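You operate a simulated robot arm through the tools that you are given. There is no shell and no other tool. Be economical: measure what you need, move in short steps, check, and stop when the job is done.

The job below is to be done with a simulated two-armed robot. You get a single attempt, and the scene is never put back.

TASK
Close up the samples table: cap the yellow water, knob to blank, lamp off, red lid and cabinet shut.

It is judged by the outcome, as a careful person would: the job done as asked, and still so three seconds after it is handed in. It fails if anything else is knocked over, pushed out of place, dropped, spilled or broken. Lids that push on must go on centred and level and be pressed home; caps that screw on are set level and turned clockwise until they are tight.

THE ROBOT
Two 7-joint arms with two-finger grippers on one trunk, on a base that drives. Base frame: it is fixed to the floor where the robot stands at the start and does not move with it; the origin is under the middle of the robot, x ahead of it, y to its left, z up. Units: m, rad, N and s.
The left shoulder is at the start at [0.037, 0.176, 1.253], the right one opposite. With the tool pointing down near the work surface each hand reaches from about 0.1 to 0.84 m from the robot's upright axis, wherever it stands, measured 20 degrees to its own side. Places, roughly: console knob [0.2, 0.7, 0.9]; grey cabinet door [0.5, 0.2, 0.5]; red lid [1.6, 0.4, 0.9]; red switch [0.2, 0.6, 0.9]. Payload 2.94 kg a hand.
The TCP of each hand is the grasp point between the finger pads, 0.03 m short of the fingertips. In the tool frame z runs along the fingers and y along their closing line. The gripper opens to 0.138 m. The gripper's body begins 0.109 m behind the TCP.
Orientation is told as [roll, pitch, yaw] about the base's x, y, z axes, in that order, counted from this pose: with the fingers straight down and closing along the base's y, the tool's x points along the base's -x, its y along +y and its z along -z.

THE INTERFACE
- The arms move only by the tool arm_command. It takes "left_commands", "right_commands" or both (then of equal length, played together; a hand with none holds still); each is a list that holds one entry, the list of rows, each a list of 7 numbers: the shift along the base's x, y, z in m, then the turn, a rotation vector about the base's x, y, z in rad, then the opening, from 0 (shut) to 1 (fully open). In form: [[[dx, dy, dz, ax, ay, az, gripper], ...]]. A call has 1 to 10 rows; each row is the pose to reach, as a shift and turn from the pose commanded when the call began. A row lasts 0.2 s, in which the tool goes at most 0.05 m and 0.15 rad; a call with a longer step from one row to the next is refused whole, and so is a gripper value outside its range. A pose out of reach is approached as far as the arm can. The call stops where the force on the tool passes 40 N (or 10 N more than at its start, if that is more) or the arm is blocked; 0.2 s more then pass. Each finger halts on what it meets, pressing with about 23 N; the grip force reading is that of the motor and also rises with nothing between the fingers. The clock runs only during rows and for 0.2 s after the last one: add rows that repeat a pose to give the fingers time. It gives the time, the measured TCP pose, the force on the tool (base axes), the opening and the grip force at its end, in the units of the frame above (readings bear some noise), with the torque about the TCP (base axes, N m) and any sound that the robot's microphone picked up, and new pictures: "views" is both (left out), scene, wrist or none (wrist: the cameras of the hands that moved).
- Cameras (640 x 400 px; columns grow to the right, rows downward): "scene" is now at [0.0688, 0.0551, 1.7226]; the picture's right is [0.70, -0.71, 0.00], its down [-0.56, -0.56, -0.61] and it looks along [0.44, 0.43, -0.79] (base axes); focal length 262 px, centre (320, 200). "left" rides on the left gripper at [0.071, -0.019, -0.146] in its tool frame; the picture's right is [0.26, 0.97, 0.00], its down [-0.85, 0.23, -0.48] and it looks along [-0.46, 0.12, 0.88] (tool axes); focal length 280 px, centre (320, 200). "right" rides on the right gripper at [0.071, 0.019, -0.146] in its tool frame; the picture's right is [-0.26, 0.97, 0.00], its down [-0.85, -0.23, -0.48] and it looks along [-0.46, -0.12, 0.88] (tool axes); focal length 280 px, centre (320, 200). There is no depth. A picture from a camera that has moved, and an enlarged one, comes with that camera's place and axes in the base frame and with its lens.
- slide_trunk(by): slides the trunk up (or, below 0, down) by that many m; the arms and the scene camera ride with it, the base frame stays. It gives what a move gives, with no picture.
- drive_base(legs): drives the robot by 1 to 6 legs, each [ahead, turn to the left] in m and rad, along the robot's own axes; the way and the turn of a leg run together, so that a leg with both is an arc; at most 1.5 m and 3.142 rad a leg. The arms and the cameras ride along, it lands a little off, and it stops where it bumps. It gives what a move gives, and a new picture of the scene camera.
- aim_head(pan, tilt): turns the head with the scene camera to pan (to the left, within 2.094 rad either way) and tilt (down, from -0.506 to 1.204), counted from straight ahead of the robot. It gives what a move gives, and a new picture of the scene camera.
- close_up(camera, box): a new picture of the part [left, top, right, bottom] of that camera's present view, enlarged. No time passes.
- close_job(): hands the job in; it is judged then, once.

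Work in short steps. Places have to be worked out from the pictures, the camera data and where the tool is seen: move nearer, look again, correct. Check each grasp and each placing, and mend what went wrong. You have 120 turns and 260 pictures in all, those below and enlarged ones among them. Open the grippers and draw the arms clear of the work before you hand the job in, unless the task says otherwise; then end with one line.

The tools are called after "Call:" by a JSON object that holds its "op" and its "data". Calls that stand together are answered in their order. arm_command: Moves the arms, as the interface text tells. Its arguments: {"type":"object","properties":{"left_commands":{"type":"array"},"right_commands":{"type":"array"},"views":{"type":"string","enum":["both","scene","wrist","none"]}},"required":[]} The other tools are called the same way: slide_trunk (by) slides the trunk up or down; drive_base (legs) drives the base; aim_head (pan, tilt) turns the head that bears the scene camera; close_up (camera, box) takes an enlarged picture of a part of a camera's view; close_job () hands the job in.

At the start:

```text
time: 0.0
left_ee_pos: [0.4373, 0.5726, 1.2266]
left_tcp_rot: [0.0, 0.001, -0.001]
left_force: [0.6, -0.8, -0.3]
left_wrist_torque: [0.04, -0.02, -0.02]
left_gripper_width: 0.1378
left_finger_force: 0.1
right_ee_pos: [0.5984, 0.0626, 1.2846]
right_tcp_rot: [0.0, 0.0, 0.0]
right_force: [0.4, -0.5, 0.9]
right_wrist_torque: [-0.02, 0.03, 0.02]
right_gripper_width: 0.1382
right_finger_force: 0.0
trunk travel left (down, up): [-0.425, 0.309]
robot x, y, heading: [0.0022, 0.0014, -0.001]
head pan, tilt: [0.782, 0.909]
```

scene: 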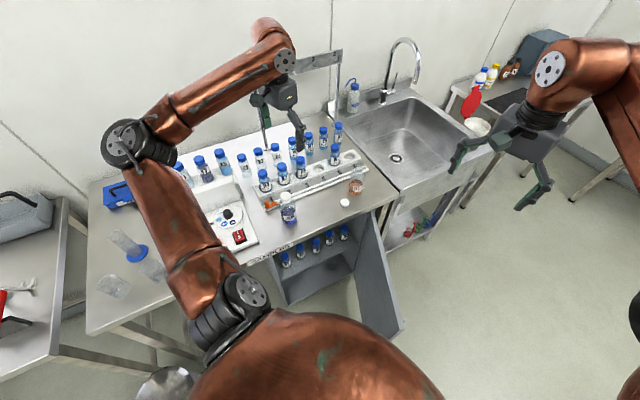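
right: 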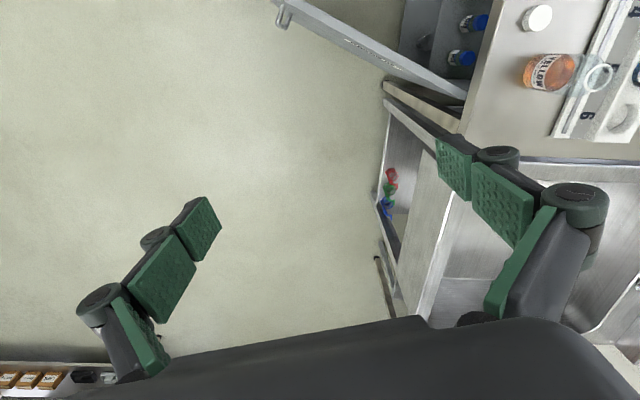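
left: 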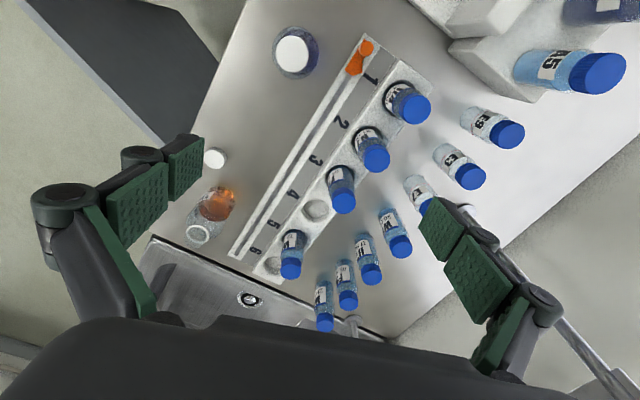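

I'll look closely at the main items first: the bottle and cap, the console, the cabinet door and the far table.

Call:
{"op": "close_up", "data": {"camera": "scene", "box": [260, 140, 400, 228]}}

Call:
{"op": "close_up", "data": {"camera": "scene", "box": [190, 190, 290, 252]}}

Call:
{"op": "close_up", "data": {"camera": "scene", "box": [430, 40, 570, 128]}}

Call:
{"op": "close_up", "data": {"camera": "scene", "box": [250, 210, 430, 342]}}

```text
4.55 times, centred on (330, 184) of scene
camera zoom: at [0.0688, 0.0551, 1.7226], right [0.7, -0.71, 0.0], down [-0.56, -0.56, -0.61], along [0.44, 0.43, -0.79], focal length 1193 px, centre (274, 273)
```

zoom: 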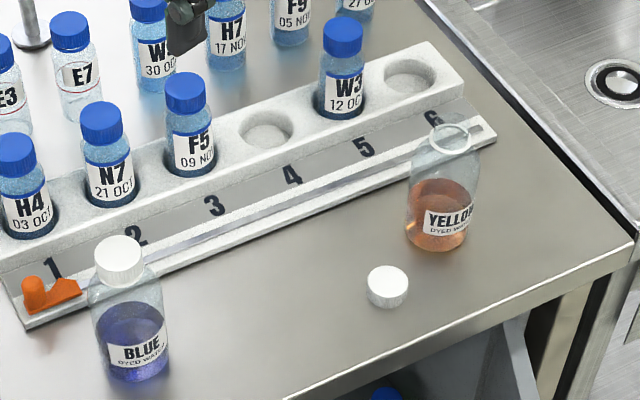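

```text
6.40 times, centred on (240, 221) of scene
camera zoom: at [0.0688, 0.0551, 1.7226], right [0.7, -0.71, 0.0], down [-0.56, -0.56, -0.61], along [0.44, 0.43, -0.79], focal length 1680 px, centre (832, 66)
```

zoom: 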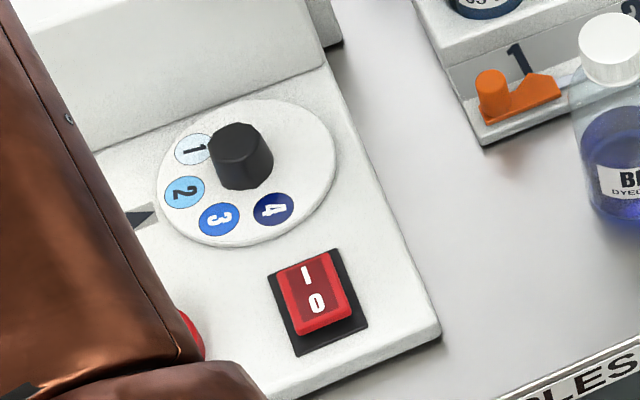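

```text
4.55 times, centred on (500, 84) of scene
camera zoom: at [0.0688, 0.0551, 1.7226], right [0.7, -0.71, 0.0], down [-0.56, -0.56, -0.61], along [0.44, 0.43, -0.79], focal length 1193 px, centre (-498, 727)
```

zoom: 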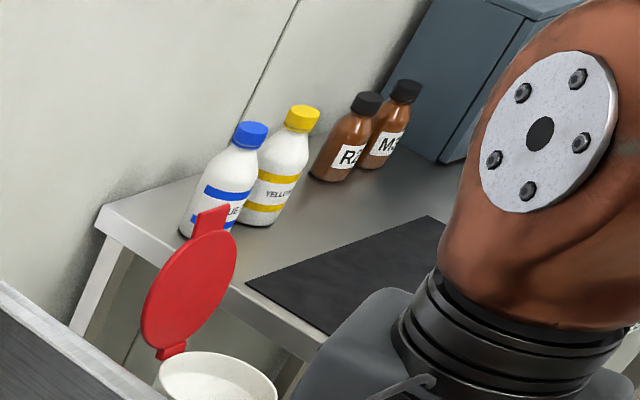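

```text
3.03 times, centred on (340, 276) of scene
camera zoom: at [0.0688, 0.0551, 1.7226], right [0.7, -0.71, 0.0], down [-0.56, -0.56, -0.61], along [0.44, 0.43, -0.79], focal length 795 px, centre (259, -30)
```

zoom: 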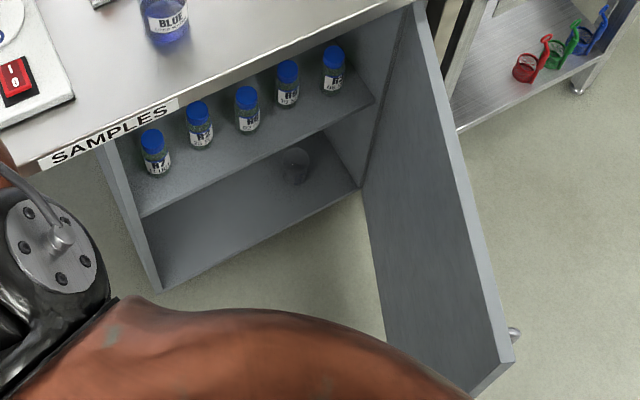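

The left arm hides part of the console. I'll move the left hand back so its camera can see the knob, the dial pointer and the switch.

Call:
{"op": "arm_command", "data": {"left_commands": [[[-0.045, 0, 0, 0, 0, 0, 1], [-0.09, 0, 0, 0, 0, 0, 1], [-0.135, 0, 0, 0, 0, 0, 1], [-0.18, 0, 0, 0, 0, 0, 1], [-0.225, 0, 0, 0, 0, 0, 1], [-0.27, 0, 0, 0, 0, 0, 1], [-0.31, 0, 0, 0, 0, 0, 1]]]}}

```text
time: 1.6
left_ee_pos: [0.1712, 0.571, 1.2305]
left_tcp_rot: [0.001, 0.004, 0.001]
left_force: [0.2, -0.3, 0.4]
left_wrist_torque: [0.01, -0.01, -0.02]
left_gripper_width: 0.1382
left_finger_force: 0.0
left hand out of reach, approached as far as the arm can: row 6, 7
right_ee_pos: [0.5971, 0.061, 1.2846]
right_tcp_rot: [0.001, 0.002, 0.0]
right_force: [0.4, 0.1, 0.1]
right_wrist_torque: [0.03, -0.02, 0.01]
right_gripper_width: 0.138
right_finger_force: 0.0
trunk travel left (down, up): [-0.425, 0.309]
robot x, y, heading: [-0.0043, 0.0009, -0.0]
head pan, tilt: [0.782, 0.909]
camera scene: at [0.0681, 0.0532, 1.7227], right [0.7, -0.71, 0.0], down [-0.56, -0.56, -0.61], along [0.44, 0.43, -0.79], focal length 262 px, centre (320, 200)
camera left: at [0.1003, 0.5503, 1.3753], right [-0.26, 0.97, 0.0], down [0.85, 0.23, 0.47], along [0.46, 0.13, -0.88], focal length 280 px, centre (320, 200)
```

scene: 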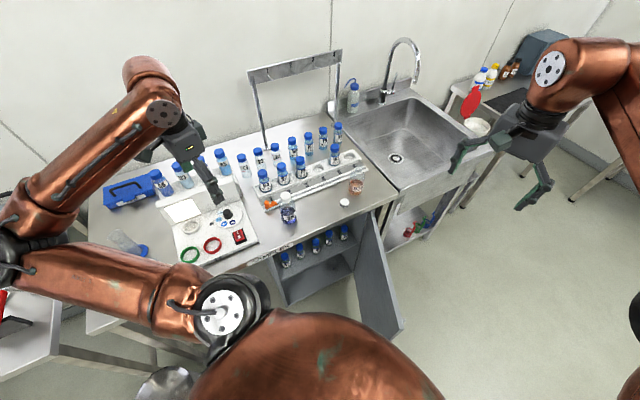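
left: 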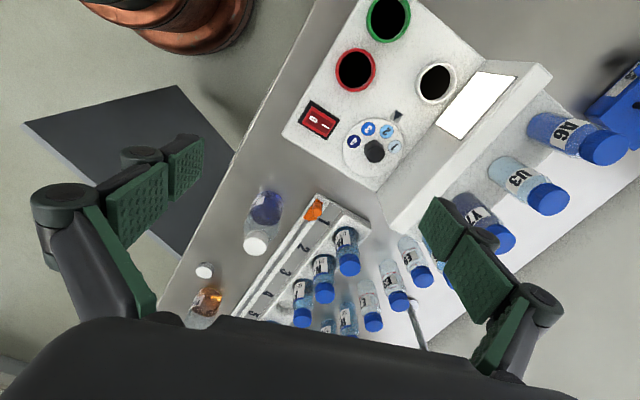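

Call:
{"op": "close_up", "data": {"camera": "left", "box": [280, 70, 440, 182]}}

Call:
{"op": "close_up", "data": {"camera": "scene", "box": [160, 180, 270, 270]}}

```text
3.57 times, centred on (360, 126) of left
camera zoom: at [0.1003, 0.5503, 1.3753], right [-0.26, 0.97, 0.0], down [0.85, 0.23, 0.47], along [0.46, 0.13, -0.88], focal length 1001 px, centre (177, 464)
```

zoom: 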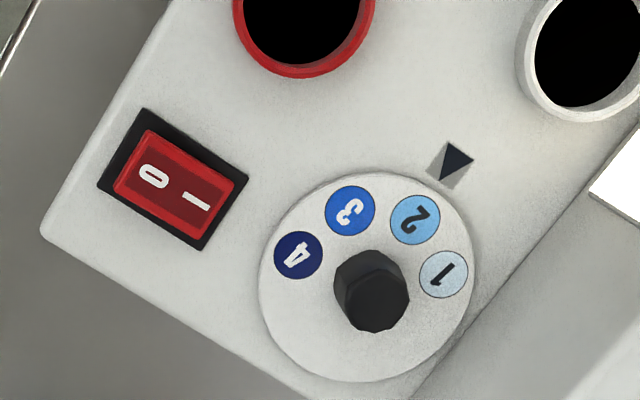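

```text
4.44 times, centred on (215, 225) of scene
camera zoom: at [0.0681, 0.0532, 1.7227], right [0.7, -0.71, 0.0], down [-0.56, -0.56, -0.61], along [0.44, 0.43, -0.79], focal length 1166 px, centre (787, 89)
```

zoom: 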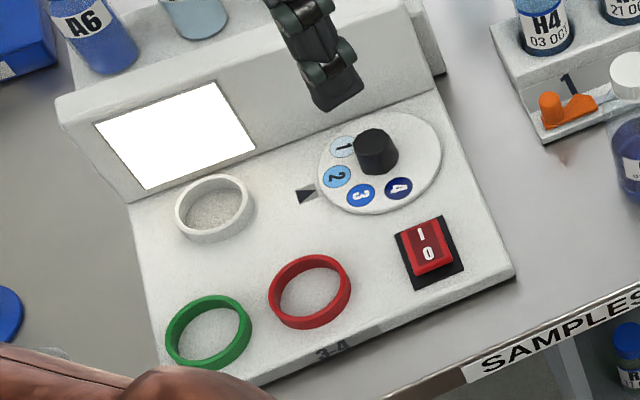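

The switch reads I pressed and 0 raised, and dial number 2 sits at the pointer. The dial is a disc with numbers 1–4 and an unnumbered part. I'll close the left fingers and lower over the 0 end of the switch, then look again.

Call:
{"op": "arm_command", "data": {"left_commands": [[[0.03, 0, -0.02, 0, 0, 0, 0.6], [0.05, 0, -0.05, 0, 0, 0, 0.2], [0.05, 0, -0.09, 0, 0, 0, 0], [0.05, 0, -0.13, 0, 0, 0, 0], [0.05, 0, -0.17, 0, 0, 0, 0], [0.05, 0, -0.19, 0, 0, 0, 0], [0.05, 0, -0.19, 0, 0, 0, 0]]]}}

```text
time: 3.2
left_ee_pos: [0.2227, 0.5664, 1.0384]
left_tcp_rot: [0.0, 0.0, 0.0]
left_force: [-0.5, -0.3, 0.1]
left_wrist_torque: [0.0, 0.04, 0.0]
left_gripper_width: 0.0
left_finger_force: 3.3
right_ee_pos: [0.598, 0.0627, 1.2842]
right_tcp_rot: [-0.001, 0.0, 0.0]
right_force: [0.8, -0.4, 0.9]
right_wrist_torque: [0.0, 0.02, -0.03]
right_gripper_width: 0.138
right_finger_force: 0.0
trunk travel left (down, up): [-0.425, 0.309]
robot x, y, heading: [0.0009, -0.0018, -0.001]
head pan, tilt: [0.782, 0.909]
camera scene: at [0.0683, 0.0549, 1.7227], right [0.7, -0.71, 0.0], down [-0.56, -0.56, -0.61], along [0.44, 0.43, -0.79], focal length 262 px, centre (320, 200)
camera left: at [0.1506, 0.5463, 1.1837], right [-0.26, 0.96, 0.0], down [0.85, 0.23, 0.48], along [0.46, 0.12, -0.88], focal length 280 px, centre (320, 200)
```

scene: 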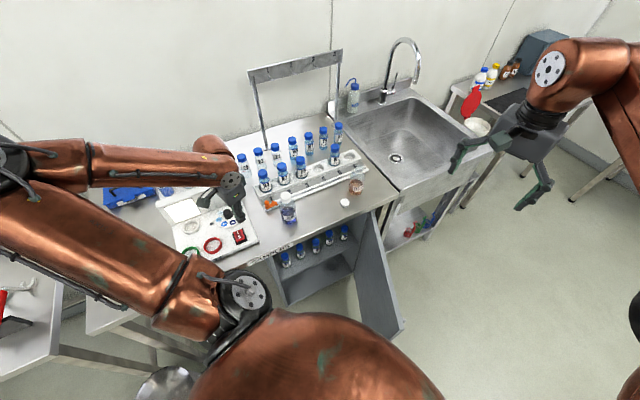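
left: 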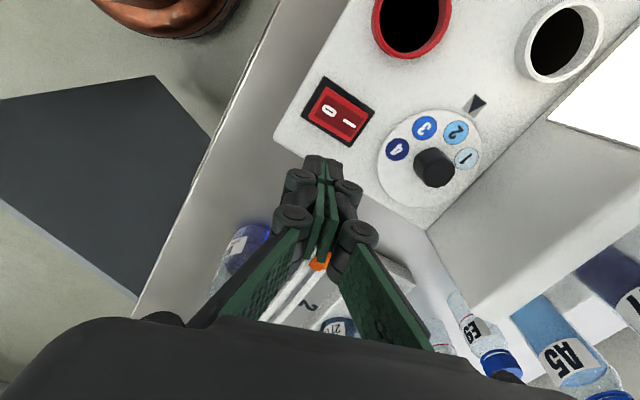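

Call:
{"op": "close_up", "data": {"camera": "left", "box": [290, 70, 490, 195]}}

```text
3.20 times, centred on (390, 132) of left
camera zoom: at [0.1506, 0.5463, 1.1837], right [-0.26, 0.96, 0.0], down [0.85, 0.23, 0.48], along [0.46, 0.12, -0.88], focal length 897 px, centre (96, 416)
```

zoom: 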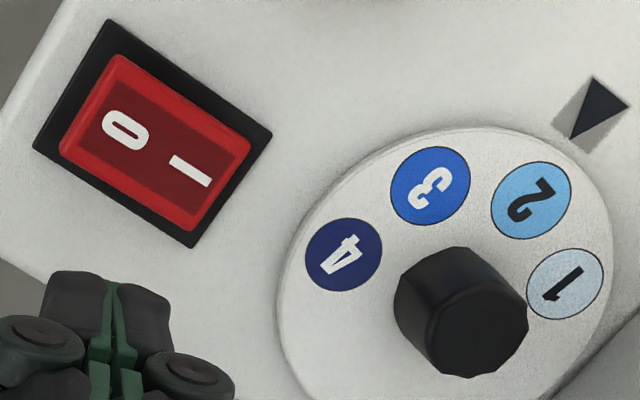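

Triangulating from the two views puts the 0 end near (0.195, 0.562, ~0.92). I'll shift over it and come down partway to verify.

Call:
{"op": "arm_command", "data": {"left_commands": [[[-0.028, -0.005, 0, 0, 0, 0, 0], [-0.028, -0.005, -0.03, 0, 0, 0, 0], [-0.028, -0.005, -0.05, 0, 0, 0, 0], [-0.028, -0.005, -0.05, 0, 0, 0, 0]]], "views": "wrist"}}

Call:
{"op": "close_up", "data": {"camera": "left", "box": [240, 70, 440, 195]}}

```text
time: 4.2
left_ee_pos: [0.1946, 0.5617, 0.9893]
left_tcp_rot: [0.0, 0.0, -0.001]
left_force: [0.2, 0.3, 0.0]
left_wrist_torque: [0.04, 0.02, -0.04]
left_gripper_width: 0.0
left_finger_force: 23.8
right_ee_pos: [0.5974, 0.0618, 1.284]
right_tcp_rot: [0.001, 0.0, 0.001]
right_force: [-0.8, -0.7, 0.3]
right_wrist_torque: [0.0, 0.01, -0.02]
right_gripper_width: 0.1379
right_finger_force: 0.1
trunk travel left (down, up): [-0.425, 0.309]
robot x, y, heading: [-0.0044, -0.0011, 0.004]
head pan, tilt: [0.782, 0.909]
camera left: at [0.1232, 0.5414, 1.1344], right [-0.26, 0.97, 0.0], down [0.85, 0.23, 0.48], along [0.46, 0.12, -0.88], focal length 280 px, centre (320, 200)
```

left: 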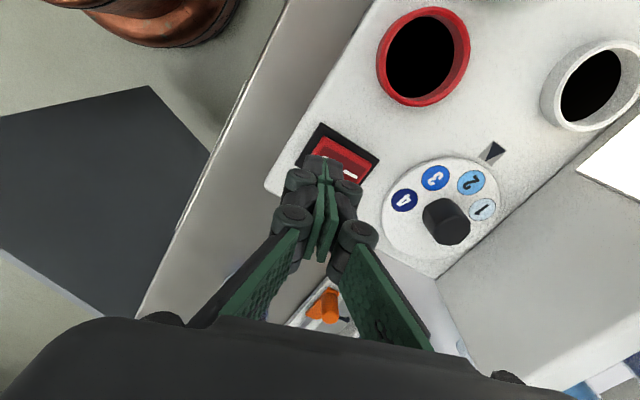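

```text
3.20 times, centred on (340, 132) of left
camera zoom: at [0.1232, 0.5414, 1.1344], right [-0.26, 0.97, 0.0], down [0.85, 0.23, 0.48], along [0.46, 0.12, -0.88], focal length 897 px, centre (256, 416)
```

zoom: 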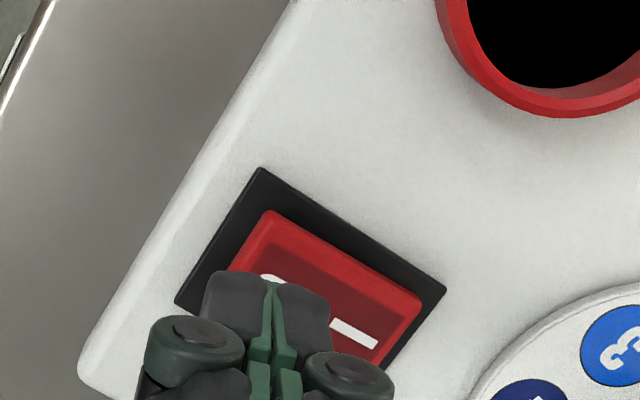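

The tip is right over the 0. I'll press straight down in small steps.

Call:
{"op": "arm_command", "data": {"left_commands": [[[0, -0.002, -0.015, 0, 0, 0, 0], [0, -0.003, -0.025, 0, 0, 0, 0], [0, -0.003, -0.033, 0, 0, 0, 0], [0, -0.003, -0.039, 0, 0, 0, 0], [0, -0.003, -0.045, 0, 0, 0, 0], [0, -0.003, -0.051, 0, 0, 0, 0]]], "views": "none"}}

```text
time: 5.1
left_ee_pos: [0.1937, 0.5568, 0.9593]
left_tcp_rot: [0.01, -0.002, -0.001]
left_force: [-10.8, -12.4, 43.1]
left_wrist_torque: [-0.02, -0.26, -0.09]
left_gripper_width: 0.0002
left_finger_force: 22.8
right_ee_pos: [0.5966, 0.0595, 1.2857]
right_tcp_rot: [0.004, 0.0, 0.002]
right_force: [0.1, -0.5, 0.0]
right_wrist_torque: [-0.02, 0.02, 0.02]
right_gripper_width: 0.138
right_finger_force: 0.0
trunk travel left (down, up): [-0.425, 0.309]
robot x, y, heading: [0.0019, -0.0015, 0.002]
head pan, tilt: [0.782, 0.909]
heard: click
stopped in row 4 (left hand): the force on the tool passed its limit at 49 N (the readings are from after the stop); the commanded pose is now the measured one
```

Click. I'll lift up and shift to look at the switch.

Call:
{"op": "arm_command", "data": {"left_commands": [[[0, 0, 0.03, 0, 0, 0, 0], [0, 0, 0.07, 0, 0, 0, 0.2], [0, 0.02, 0.11, 0, 0, 0, 0.4], [0.01, 0.04, 0.14, 0, 0, 0, 0.5]]]}}

Call:
{"op": "close_up", "data": {"camera": "left", "box": [240, 60, 480, 210]}}

```text
time: 6.1
left_ee_pos: [0.2081, 0.5974, 1.0955]
left_tcp_rot: [0.006, -0.001, -0.002]
left_force: [0.5, 0.6, 0.5]
left_wrist_torque: [0.08, 0.03, -0.01]
left_gripper_width: 0.0649
left_finger_force: 0.0
left hand out of reach, approached as far as the arm can: row 3
right_ee_pos: [0.6007, 0.0603, 1.2827]
right_tcp_rot: [0.002, 0.003, 0.002]
right_force: [0.6, -0.4, 0.3]
right_wrist_torque: [0.07, 0.03, 0.02]
right_gripper_width: 0.1378
right_finger_force: 0.0
trunk travel left (down, up): [-0.425, 0.309]
robot x, y, heading: [0.0014, -0.0017, -0.002]
head pan, tilt: [0.782, 0.909]
camera scene: at [0.0708, 0.0515, 1.7226], right [0.7, -0.71, 0.0], down [-0.56, -0.56, -0.61], along [0.43, 0.43, -0.79], focal length 262 px, centre (320, 200)
camera left: at [0.137, 0.575, 1.2407], right [-0.26, 0.97, 0.01], down [0.85, 0.23, 0.48], along [0.46, 0.13, -0.88], focal length 280 px, centre (320, 200)
```

scene: 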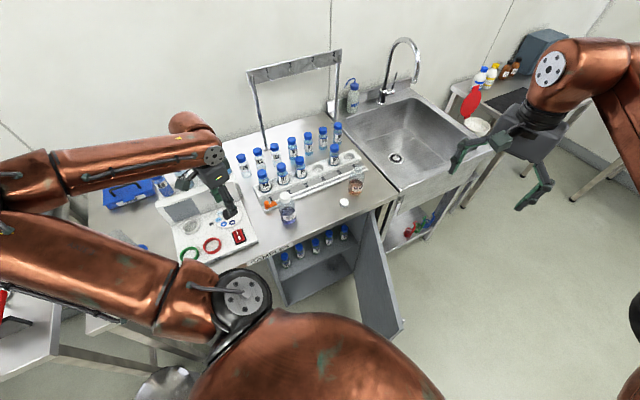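
left: 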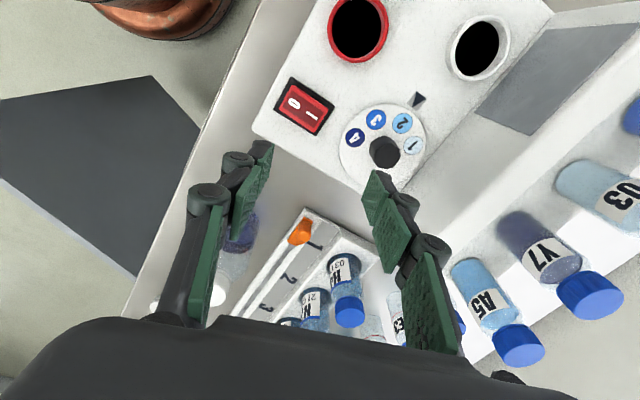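

```text
2.67 times, centred on (360, 135) of left
camera zoom: at [0.137, 0.575, 1.2407], right [-0.26, 0.97, 0.01], down [0.85, 0.23, 0.48], along [0.46, 0.13, -0.88], focal length 748 px, centre (213, 373)
```

zoom: 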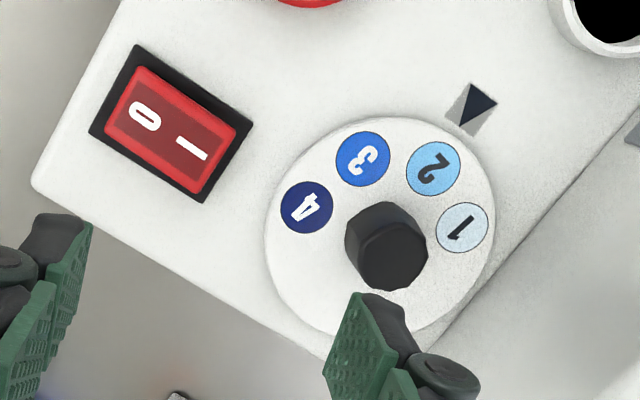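

The screen has gone dark, so the lamp is off. The knob is at about (0.215, 0.674). I'll move above it and pre-turn the hand -0.87 rad, leaving room for one counter-clockwise turn of about 104°, which brings the blank ahead of 1 to the pointer.

Call:
{"op": "arm_command", "data": {"left_commands": [[[0.005, 0.03, 0, 0, 0, -0.145, 0.5], [0.006, 0.06, 0, 0, 0, -0.29, 0.5], [0.006, 0.077, 0, 0, 0, -0.435, 0.5], [0.006, 0.077, 0, 0, 0, -0.58, 0.5], [0.006, 0.077, 0, 0, 0, -0.725, 0.5], [0.006, 0.077, -0.03, 0, 0, -0.87, 0.5], [0.006, 0.077, -0.06, 0, 0, -0.87, 0.5], [0.006, 0.077, -0.07, 0, 0, -0.87, 0.5]]]}}

Call:
{"op": "close_up", "data": {"camera": "left", "box": [210, 60, 450, 210]}}

```text
time: 7.9
left_ee_pos: [0.2098, 0.678, 1.0249]
left_tcp_rot: [0.006, -0.003, -0.874]
left_force: [0.2, 0.5, -0.2]
left_wrist_torque: [0.01, -0.03, -0.01]
left_gripper_width: 0.069
left_finger_force: 0.1
right_ee_pos: [0.598, 0.0628, 1.284]
right_tcp_rot: [-0.001, -0.001, -0.001]
right_force: [0.4, -0.1, 0.0]
right_wrist_torque: [0.01, 0.0, 0.0]
right_gripper_width: 0.1381
right_finger_force: 0.0
trunk travel left (down, up): [-0.425, 0.309]
robot x, y, heading: [0.0019, -0.0025, -0.003]
head pan, tilt: [0.782, 0.909]
camera scene: at [0.0684, 0.0549, 1.7226], right [0.71, -0.71, 0.0], down [-0.56, -0.56, -0.61], along [0.44, 0.43, -0.79], focal length 262 px, centre (320, 200)
camera left: at [0.149, 0.7188, 1.17], right [0.57, 0.82, 0.01], down [0.72, -0.5, 0.48], along [0.4, -0.27, -0.88], focal length 280 px, centre (320, 200)
```

scene: 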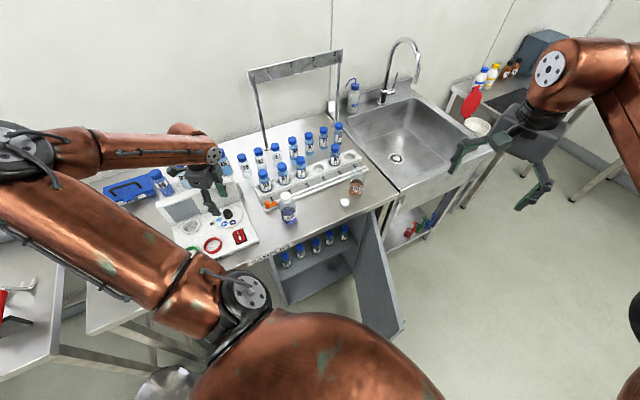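
left: 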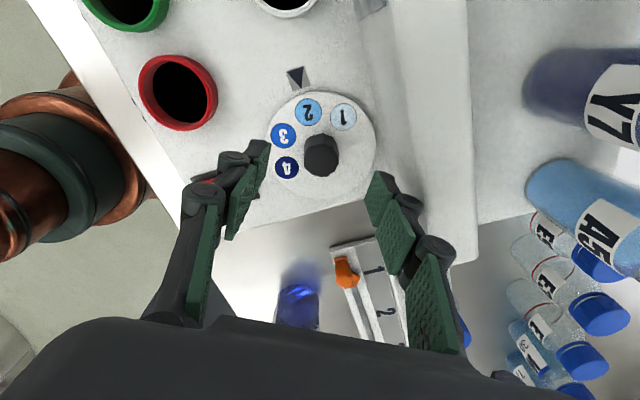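

```text
2.67 times, centred on (330, 135) of left
camera zoom: at [0.149, 0.7188, 1.17], right [0.57, 0.82, 0.01], down [0.72, -0.5, 0.48], along [0.4, -0.27, -0.88], focal length 748 px, centre (293, 373)
```

zoom: 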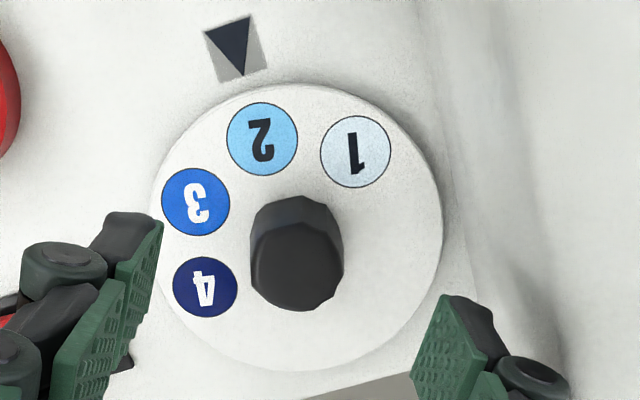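

The knob axis is at (0.216, 0.676) with its top at about z 0.963. I'll centre on it, descend so the tips reach about 0.938, and grip.

Call:
{"op": "arm_command", "data": {"left_commands": [[[0.006, -0.002, 0, 0, 0, 0, 0.5], [0.006, -0.002, -0.03, 0, 0, 0, 0.5], [0.006, -0.002, -0.055, 0, 0, 0, 0.5], [0.006, -0.002, -0.055, 0, 0, 0, 0.35], [0.006, -0.002, -0.055, 0, 0, 0, 0.15], [0.006, -0.002, -0.055, 0, 0, 0, 0.1], [0.006, -0.002, -0.055, 0, 0, 0, 0.1]]]}}

```text
time: 9.5
left_ee_pos: [0.2185, 0.6759, 0.9689]
left_tcp_rot: [0.003, -0.003, -0.871]
left_force: [-3.4, -6.0, -3.6]
left_wrist_torque: [-0.01, 0.17, 0.05]
left_gripper_width: 0.0293
left_finger_force: 37.3
right_ee_pos: [0.5977, 0.0632, 1.2826]
right_tcp_rot: [0.0, -0.001, 0.0]
right_force: [-0.1, 0.1, 0.2]
right_wrist_torque: [0.03, 0.01, -0.04]
right_gripper_width: 0.1382
right_finger_force: 0.0
trunk travel left (down, up): [-0.425, 0.309]
robot x, y, heading: [-0.0036, 0.0009, 0.002]
head pan, tilt: [0.782, 0.909]
camera scene: at [0.0681, 0.0546, 1.7226], right [0.71, -0.71, 0.0], down [-0.56, -0.56, -0.61], along [0.44, 0.43, -0.79], focal length 262 px, centre (320, 200)
camera left: at [0.1558, 0.716, 1.1148], right [0.57, 0.82, 0.0], down [0.72, -0.5, 0.48], along [0.4, -0.27, -0.88], focal length 280 px, centre (320, 200)
```

scene: 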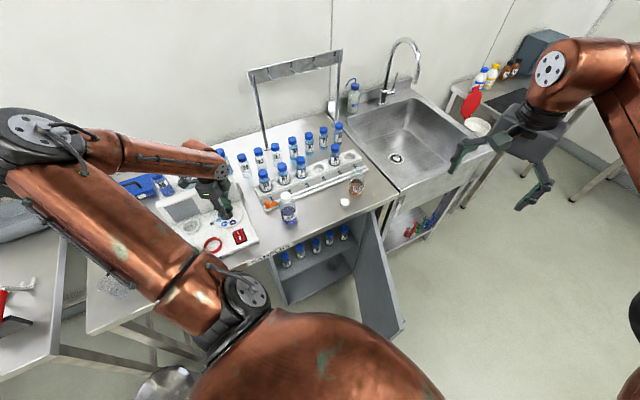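
left: 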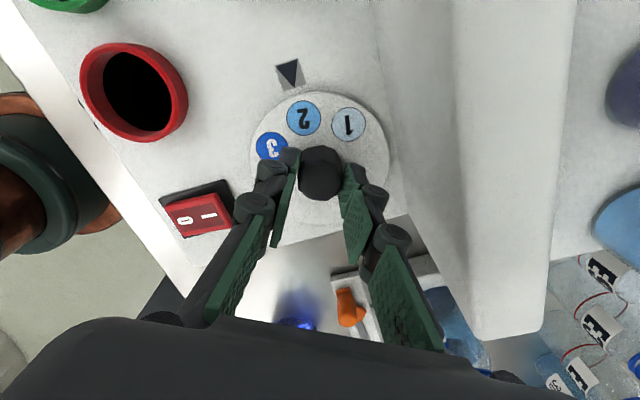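

The grip is on. I'll turn counter-clockwise about 52° and check that the disc follows.

Call:
{"op": "arm_command", "data": {"left_commands": [[[0, 0, 0, 0, 0, 0.12, 0.1], [0, 0, 0, 0, 0, 0.25, 0.1], [0, 0, 0, 0, 0, 0.38, 0.1], [0, 0, 0, 0, 0, 0.51, 0.1], [0, 0, 0, 0, 0, 0.64, 0.1], [0, 0, 0, 0, 0, 0.77, 0.1], [0, 0, 0, 0, 0, 0.9, 0.1]]], "views": "wrist"}}

```text
time: 11.1
left_ee_pos: [0.2182, 0.6745, 0.9698]
left_tcp_rot: [0.002, 0.0, 0.032]
left_force: [-8.1, -18.8, -19.6]
left_wrist_torque: [-0.45, -0.38, -0.04]
left_gripper_width: 0.0296
left_finger_force: 44.2
right_ee_pos: [0.5968, 0.0629, 1.2843]
right_tcp_rot: [0.0, -0.002, 0.001]
right_force: [0.9, -0.7, 0.4]
right_wrist_torque: [-0.01, 0.04, -0.02]
right_gripper_width: 0.1381
right_finger_force: 0.0
trunk travel left (down, up): [-0.425, 0.309]
robot x, y, heading: [0.0036, 0.0026, 0.001]
head pan, tilt: [0.782, 0.909]
camera left: at [0.1464, 0.6518, 1.115], right [-0.29, 0.96, 0.0], down [0.84, 0.26, 0.48], along [0.46, 0.14, -0.88], focal length 280 px, centre (320, 200)
```

left: 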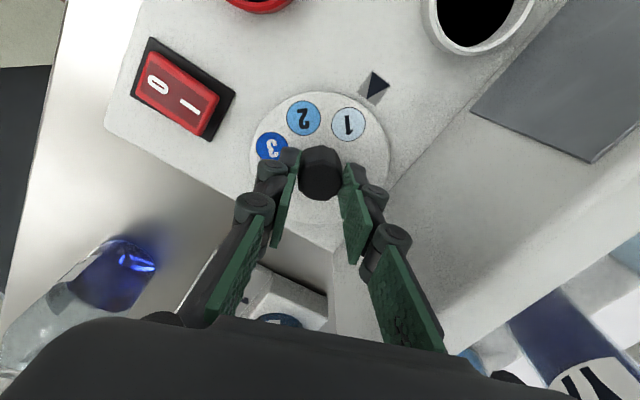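

The disc turns with the knob and 1 is now at the pointer. I'll turn another step of about 52°.

Call:
{"op": "arm_command", "data": {"left_commands": [[[0, 0, 0, 0, 0, 0.12, 0.1], [0, 0, 0, 0, 0, 0.25, 0.1], [0, 0, 0, 0, 0, 0.38, 0.1], [0, 0, 0, 0, 0, 0.51, 0.1], [0, 0, 0, 0, 0, 0.64, 0.1], [0, 0, 0, 0, 0, 0.77, 0.1], [0, 0, 0, 0, 0, 0.9, 0.1]]], "views": "wrist"}}

Call:
{"op": "close_up", "data": {"camera": "left", "box": [200, 40, 460, 220]}}

```text
time: 12.7
left_ee_pos: [0.2179, 0.6742, 0.9708]
left_tcp_rot: [0.005, 0.001, 0.927]
left_force: [-8.9, -17.2, -17.4]
left_wrist_torque: [-0.48, 0.02, -0.46]
left_gripper_width: 0.0293
left_finger_force: 44.7
right_ee_pos: [0.5972, 0.0621, 1.2851]
right_tcp_rot: [0.0, 0.0, -0.001]
right_force: [0.5, -0.9, 0.1]
right_wrist_torque: [0.0, 0.01, 0.0]
right_gripper_width: 0.138
right_finger_force: 0.1
trunk travel left (down, up): [-0.425, 0.309]
robot x, y, heading: [-0.0011, -0.0003, 0.003]
head pan, tilt: [0.782, 0.909]
camera left: at [0.1913, 0.6048, 1.1154], right [-0.93, 0.37, 0.01], down [0.33, 0.82, 0.48], along [0.17, 0.45, -0.88], focal length 280 px, centre (320, 200)
```

left: 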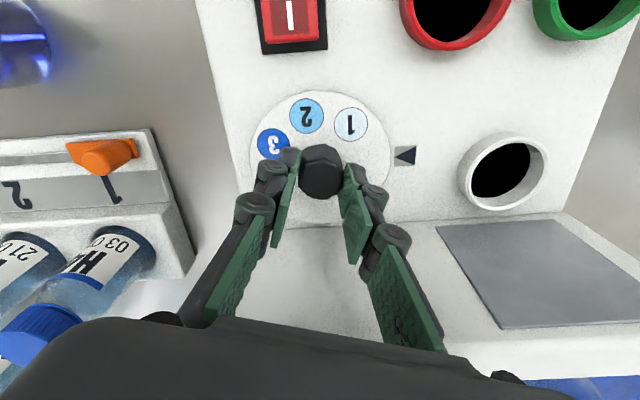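

```text
2.22 times, centred on (330, 130) of left
camera zoom: at [0.1913, 0.6048, 1.1154], right [-0.93, 0.37, 0.01], down [0.33, 0.82, 0.48], along [0.17, 0.45, -0.88], focal length 623 px, centre (298, 356)
```

zoom: 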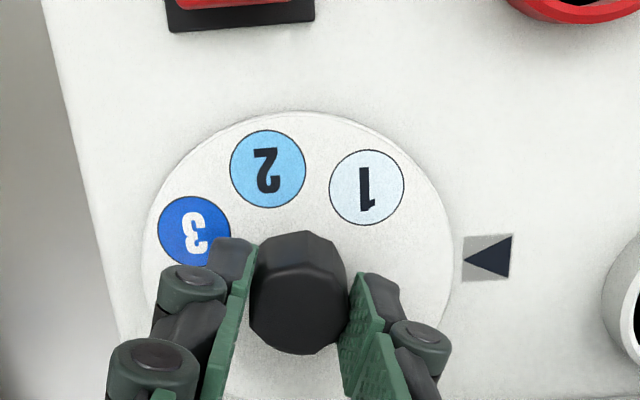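

One more step is done and the unnumbered area faces the pointer. I'll release, rise and check the alignment.

Call:
{"op": "arm_command", "data": {"left_commands": [[[0, 0, 0, 0, 0, 0, 0.3], [0, 0, 0, 0, 0, 0, 0.5], [0, 0, 0, 0, 0, 0, 0.5], [0, 0, 0.04, 0, 0, 0, 0.5], [0, 0, 0.08, 0, 0, -0.1, 0.5], [0, 0, 0.12, 0, 0, -0.24, 0.5], [0, 0, 0.15, 0, 0, -0.38, 0.5], [0, -0.03, 0.18, 0, 0, -0.52, 0.5]]], "views": "wrist"}}

Call:
{"op": "close_up", "data": {"camera": "left", "box": [200, 40, 460, 220]}}

```text
time: 14.5
left_ee_pos: [0.2158, 0.646, 1.1519]
left_tcp_rot: [0.006, -0.002, 0.405]
left_force: [0.1, -1.2, 0.6]
left_wrist_torque: [0.01, -0.04, 0.0]
left_gripper_width: 0.0688
left_finger_force: 0.0
right_ee_pos: [0.5962, 0.0626, 1.2862]
right_tcp_rot: [0.001, -0.001, 0.0]
right_force: [-0.6, -0.1, 0.3]
right_wrist_torque: [0.0, -0.08, 0.02]
right_gripper_width: 0.1383
right_finger_force: 0.0
trunk travel left (down, up): [-0.425, 0.309]
robot x, y, heading: [0.0015, -0.0008, -0.001]
head pan, tilt: [0.782, 0.909]
camera left: at [0.1559, 0.598, 1.2963], right [-0.62, 0.78, 0.01], down [0.69, 0.54, 0.48], along [0.37, 0.3, -0.88], focal length 280 px, centre (320, 200)
```

left: 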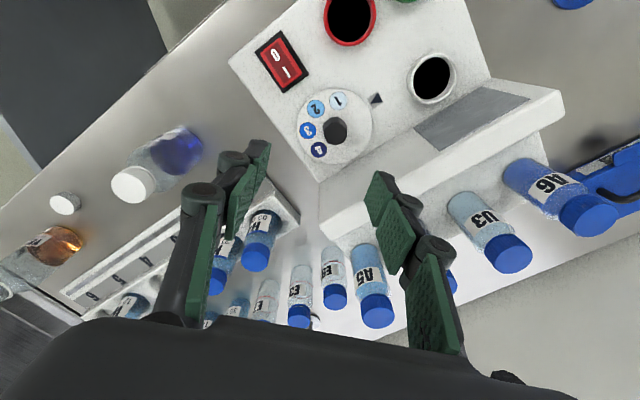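

```text
2.22 times, centred on (330, 130) of left
camera zoom: at [0.1559, 0.598, 1.2963], right [-0.62, 0.78, 0.01], down [0.69, 0.54, 0.48], along [0.37, 0.3, -0.88], focal length 623 px, centre (298, 356)
```

zoom: 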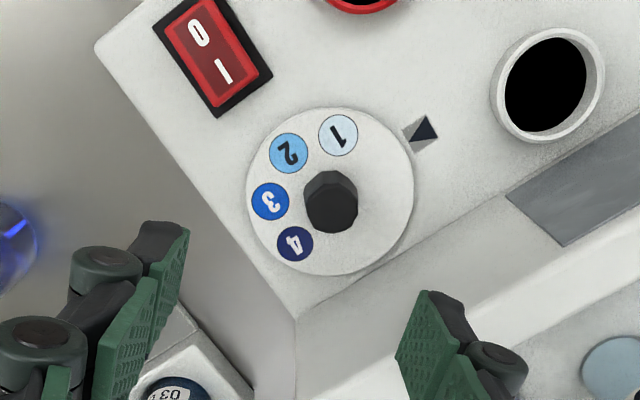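

The pointer now sits about 50° from 1, one full step past it, so it is on blank. Next I'll bring the left hand to yaw 0 near the yellow bottle and cap to measure them.

Call:
{"op": "arm_command", "data": {"left_commands": [[[0.03, -0.03, 0.02, 0, 0, -0.1, 0.6], [0.06, -0.06, 0.03, 0, 0, -0.2, 0.6], [0.095, -0.09, 0.03, 0, 0, -0.3, 0.6], [0.13, -0.12, 0.03, 0, 0, -0.407, 0.6], [0.165, -0.15, 0.03, 0, 0, -0.407, 0.6], [0.2, -0.18, 0.03, 0, 0, -0.407, 0.6], [0.235, -0.21, 0.03, 0, 0, -0.407, 0.6], [0.27, -0.24, 0.03, 0, 0, -0.407, 0.6], [0.285, -0.25, 0.03, 0, 0, -0.407, 0.6]]]}}

Call:
{"op": "close_up", "data": {"camera": "left", "box": [220, 70, 420, 195]}}

```text
time: 16.5
left_ee_pos: [0.5031, 0.3979, 1.1815]
left_tcp_rot: [0.006, -0.001, 0.002]
left_force: [-1.1, 0.0, -0.9]
left_wrist_torque: [-0.03, 0.02, 0.02]
left_gripper_width: 0.0827
left_finger_force: 0.0
right_ee_pos: [0.5979, 0.0627, 1.2848]
right_tcp_rot: [0.0, 0.0, 0.001]
right_force: [0.2, -0.6, 0.0]
right_wrist_torque: [0.0, 0.01, -0.01]
right_gripper_width: 0.138
right_finger_force: 0.0
trunk travel left (down, up): [-0.425, 0.309]
robot x, y, heading: [-0.0023, 0.002, 0.001]
head pan, tilt: [0.782, 0.909]
camera scene: at [0.0691, 0.0554, 1.7226], right [0.71, -0.71, 0.0], down [-0.56, -0.56, -0.61], along [0.43, 0.43, -0.79], focal length 262 px, centre (320, 200)
camera left: at [0.4313, 0.3756, 1.3264], right [-0.27, 0.96, 0.01], down [0.85, 0.23, 0.48], along [0.46, 0.13, -0.88], focal length 280 px, centre (320, 200)
```

scene: 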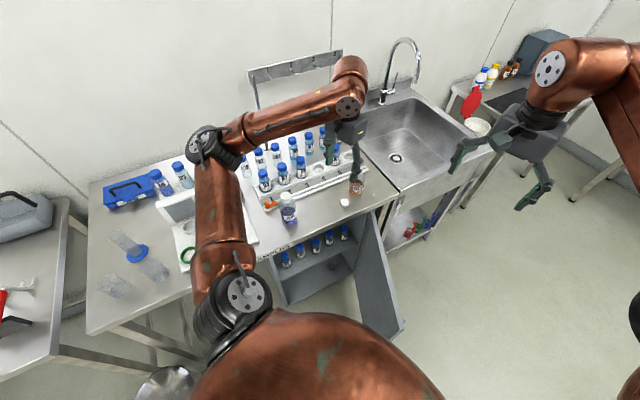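
left: 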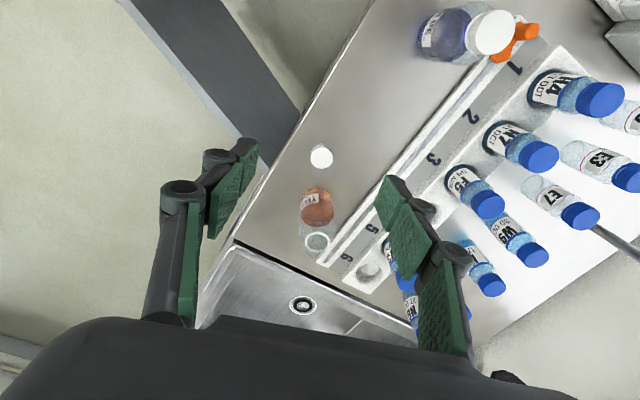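

```text
3.20 times, centred on (320, 132) of left
camera zoom: at [0.4313, 0.3756, 1.3264], right [-0.27, 0.96, 0.01], down [0.85, 0.23, 0.48], along [0.46, 0.13, -0.88], focal length 897 px, centre (320, 416)
```

zoom: 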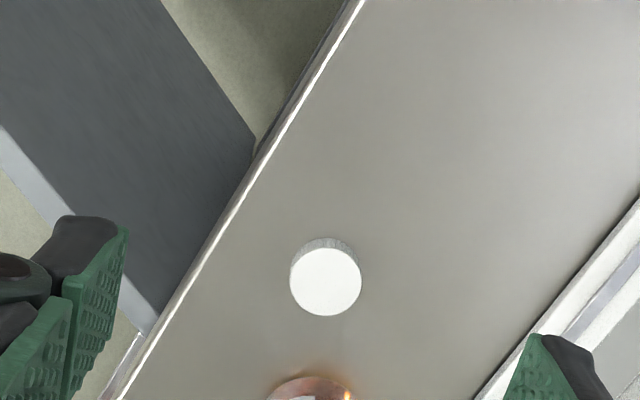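

The cap is near (0.583, 0.422) and the bottle near (0.67, 0.44). I'll go above the cap, lower down, to refine heights.

Call:
{"op": "arm_command", "data": {"left_commands": [[[0.04, 0.01, -0.02, 0, 0, 0, 0.5], [0.08, 0.024, -0.05, 0, 0, 0, 0.5], [0.08, 0.024, -0.1, 0, 0, 0, 0.5], [0.08, 0.024, -0.15, 0, 0, 0, 0.5], [0.08, 0.024, -0.18, 0, 0, 0, 0.5], [0.08, 0.024, -0.18, 0, 0, 0, 0.5]]]}}

Call:
{"op": "close_up", "data": {"camera": "left", "box": [220, 70, 420, 195]}}

Call:
{"op": "close_up", "data": {"camera": "scene", "box": [270, 130, 410, 218]}}

```text
refused: row 2 steps farther than a row can; nothing moved
```

```text
3.20 times, centred on (320, 132) of left
camera zoom: at [0.4313, 0.3756, 1.3264], right [-0.27, 0.96, 0.01], down [0.85, 0.23, 0.48], along [0.46, 0.13, -0.88], focal length 897 px, centre (320, 416)
```

zoom: 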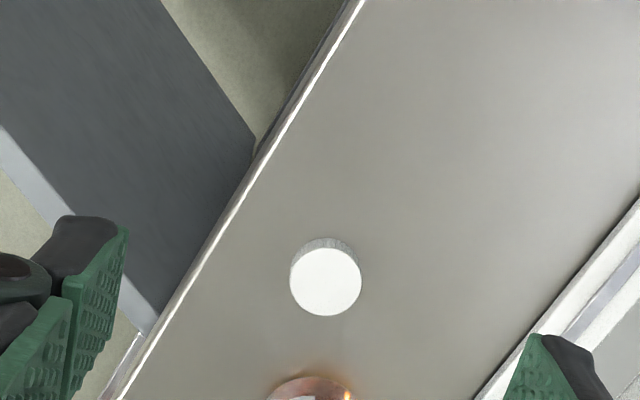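

```text
4.55 times, centred on (340, 174) of scene
camera zoom: at [0.0691, 0.0554, 1.7226], right [0.71, -0.71, 0.0], down [-0.56, -0.56, -0.61], along [0.43, 0.43, -0.79], focal length 1193 px, centre (229, 318)
```

zoom: 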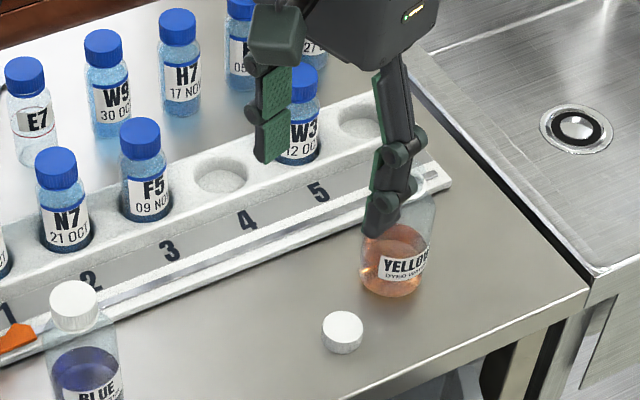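

One step was slightly too long, so I'll resend it with shorter steps.

Call:
{"op": "arm_command", "data": {"left_commands": [[[0.04, 0.01, 0, 0, 0, 0, 0.5], [0.08, 0.024, -0.01, 0, 0, 0, 0.5], [0.08, 0.024, -0.055, 0, 0, 0, 0.5], [0.08, 0.024, -0.1, 0, 0, 0, 0.5], [0.08, 0.024, -0.145, 0, 0, 0, 0.5], [0.08, 0.024, -0.18, 0, 0, 0, 0.5], [0.08, 0.024, -0.18, 0, 0, 0, 0.5]]]}}

Call:
{"op": "close_up", "data": {"camera": "left", "box": [220, 70, 420, 195]}}

Call:
{"op": "close_up", "data": {"camera": "scene", "box": [270, 130, 410, 218]}}

```text
time: 18.1
left_ee_pos: [0.5848, 0.4178, 1.001]
left_tcp_rot: [0.007, -0.004, 0.001]
left_force: [1.1, -0.6, -0.5]
left_wrist_torque: [0.01, -0.02, 0.01]
left_gripper_width: 0.0688
left_finger_force: 0.1
right_ee_pos: [0.5983, 0.0628, 1.2837]
right_tcp_rot: [0.0, 0.0, 0.0]
right_force: [0.3, 0.3, -0.2]
right_wrist_torque: [0.01, -0.03, -0.02]
right_gripper_width: 0.138
right_finger_force: 0.0
trunk travel left (down, up): [-0.425, 0.309]
robot x, y, heading: [0.0014, -0.0013, -0.003]
head pan, tilt: [0.782, 0.909]
camera scene: at [0.0686, 0.0544, 1.7227], right [0.71, -0.71, 0.0], down [-0.56, -0.56, -0.61], along [0.44, 0.43, -0.79], focal length 262 px, centre (320, 200)
camera left: at [0.5133, 0.3961, 1.1455], right [-0.26, 0.96, 0.01], down [0.85, 0.23, 0.48], along [0.46, 0.13, -0.88], focal length 280 px, centre (320, 200)
```

scene: 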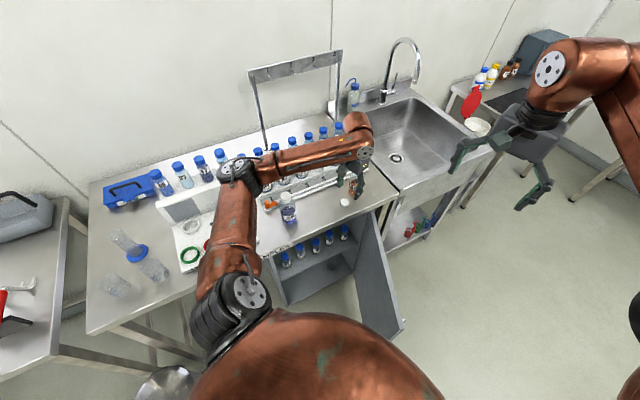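
left: 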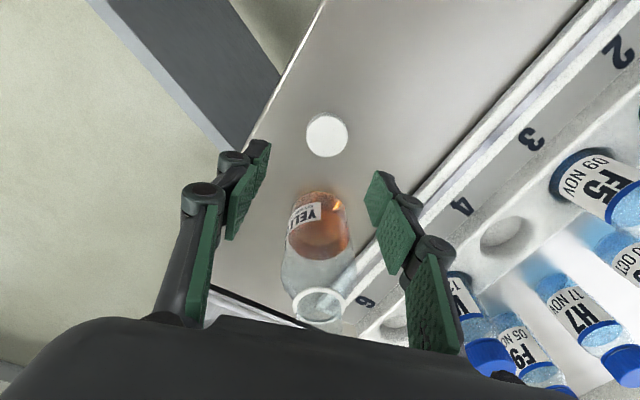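

```text
3.20 times, centred on (320, 132) of left
camera zoom: at [0.5133, 0.3961, 1.1455], right [-0.26, 0.96, 0.01], down [0.85, 0.23, 0.48], along [0.46, 0.13, -0.88], focal length 897 px, centre (320, 416)
```

zoom: 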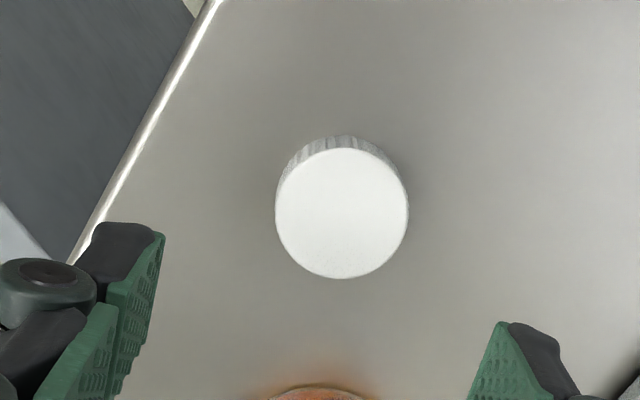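

```text
4.55 times, centred on (340, 174) of scene
camera zoom: at [0.0686, 0.0544, 1.7227], right [0.71, -0.71, 0.0], down [-0.56, -0.56, -0.61], along [0.44, 0.43, -0.79], focal length 1193 px, centre (229, 318)
```

zoom: 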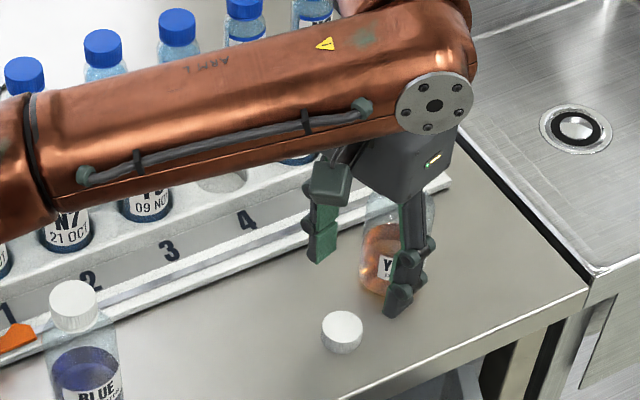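

The cap top is at about z 0.914, diameter 0.035, at (0.575, 0.420), and the table at about 0.896. I'll descend to just above cap level and check.

Call:
{"op": "arm_command", "data": {"left_commands": [[[-0.01, 0.002, -0.02, 0, 0, 0, 0.5], [-0.01, 0.002, -0.045, 0, 0, 0, 0.5], [-0.01, 0.002, -0.055, 0, 0, 0, 0.5], [-0.01, 0.002, -0.055, 0, 0, 0, 0.5]]]}}

Call:
{"op": "close_up", "data": {"camera": "left", "box": [220, 100, 420, 225]}}

Call:
{"op": "close_up", "data": {"camera": "scene", "box": [310, 160, 400, 218]}}

```text
time: 19.1
left_ee_pos: [0.5737, 0.4222, 0.9468]
left_tcp_rot: [0.003, -0.001, 0.0]
left_force: [-0.6, 0.1, -0.2]
left_wrist_torque: [0.0, -0.03, -0.02]
left_gripper_width: 0.0689
left_finger_force: 0.0
right_ee_pos: [0.598, 0.063, 1.284]
right_tcp_rot: [-0.001, 0.0, 0.0]
right_force: [0.0, 0.4, -0.3]
right_wrist_torque: [0.0, 0.02, -0.02]
right_gripper_width: 0.1381
right_finger_force: 0.1
trunk travel left (down, up): [-0.425, 0.309]
robot x, y, heading: [-0.0018, -0.0006, 0.0]
head pan, tilt: [0.782, 0.909]
camera scene: at [0.0689, 0.0547, 1.7226], right [0.71, -0.71, 0.0], down [-0.56, -0.56, -0.61], along [0.43, 0.43, -0.79], focal length 262 px, centre (320, 200)
camera left: at [0.5016, 0.4009, 1.0919], right [-0.26, 0.96, 0.01], down [0.85, 0.23, 0.48], along [0.46, 0.13, -0.88], focal length 280 px, centre (320, 200)
```

scene: 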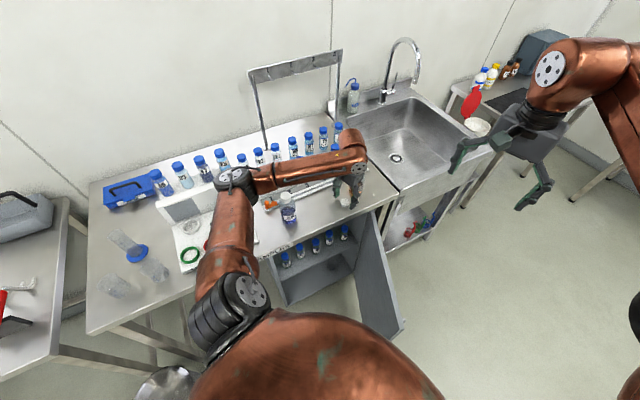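
left: 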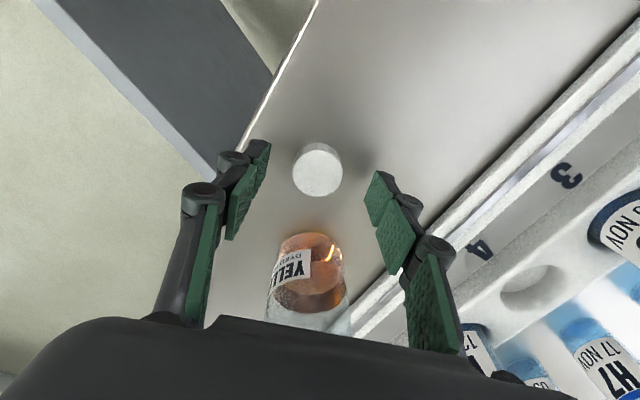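

```text
3.20 times, centred on (320, 162) of left
camera zoom: at [0.5016, 0.4009, 1.0919], right [-0.26, 0.96, 0.01], down [0.85, 0.23, 0.48], along [0.46, 0.13, -0.88], focal length 897 px, centre (320, 320)
```

zoom: 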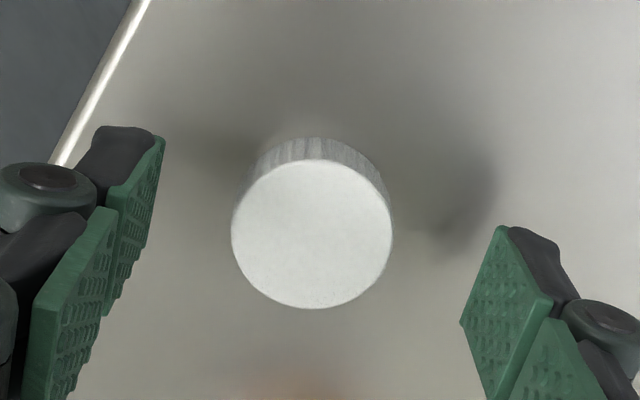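

```text
6.90 times, centred on (355, 189) of scene
camera zoom: at [0.0689, 0.0547, 1.7226], right [0.71, -0.71, 0.0], down [-0.56, -0.56, -0.61], along [0.43, 0.43, -0.79], focal length 1810 px, centre (79, 276)
```

zoom: 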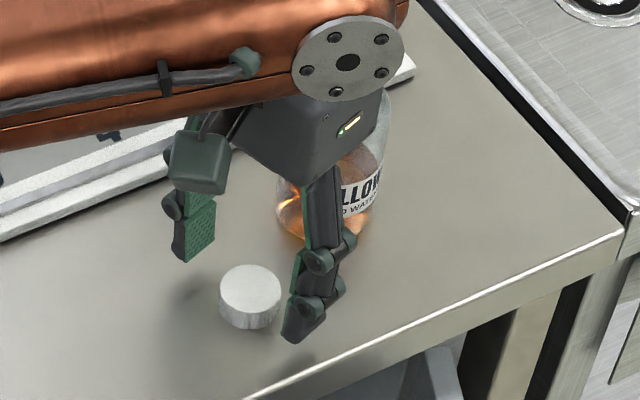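

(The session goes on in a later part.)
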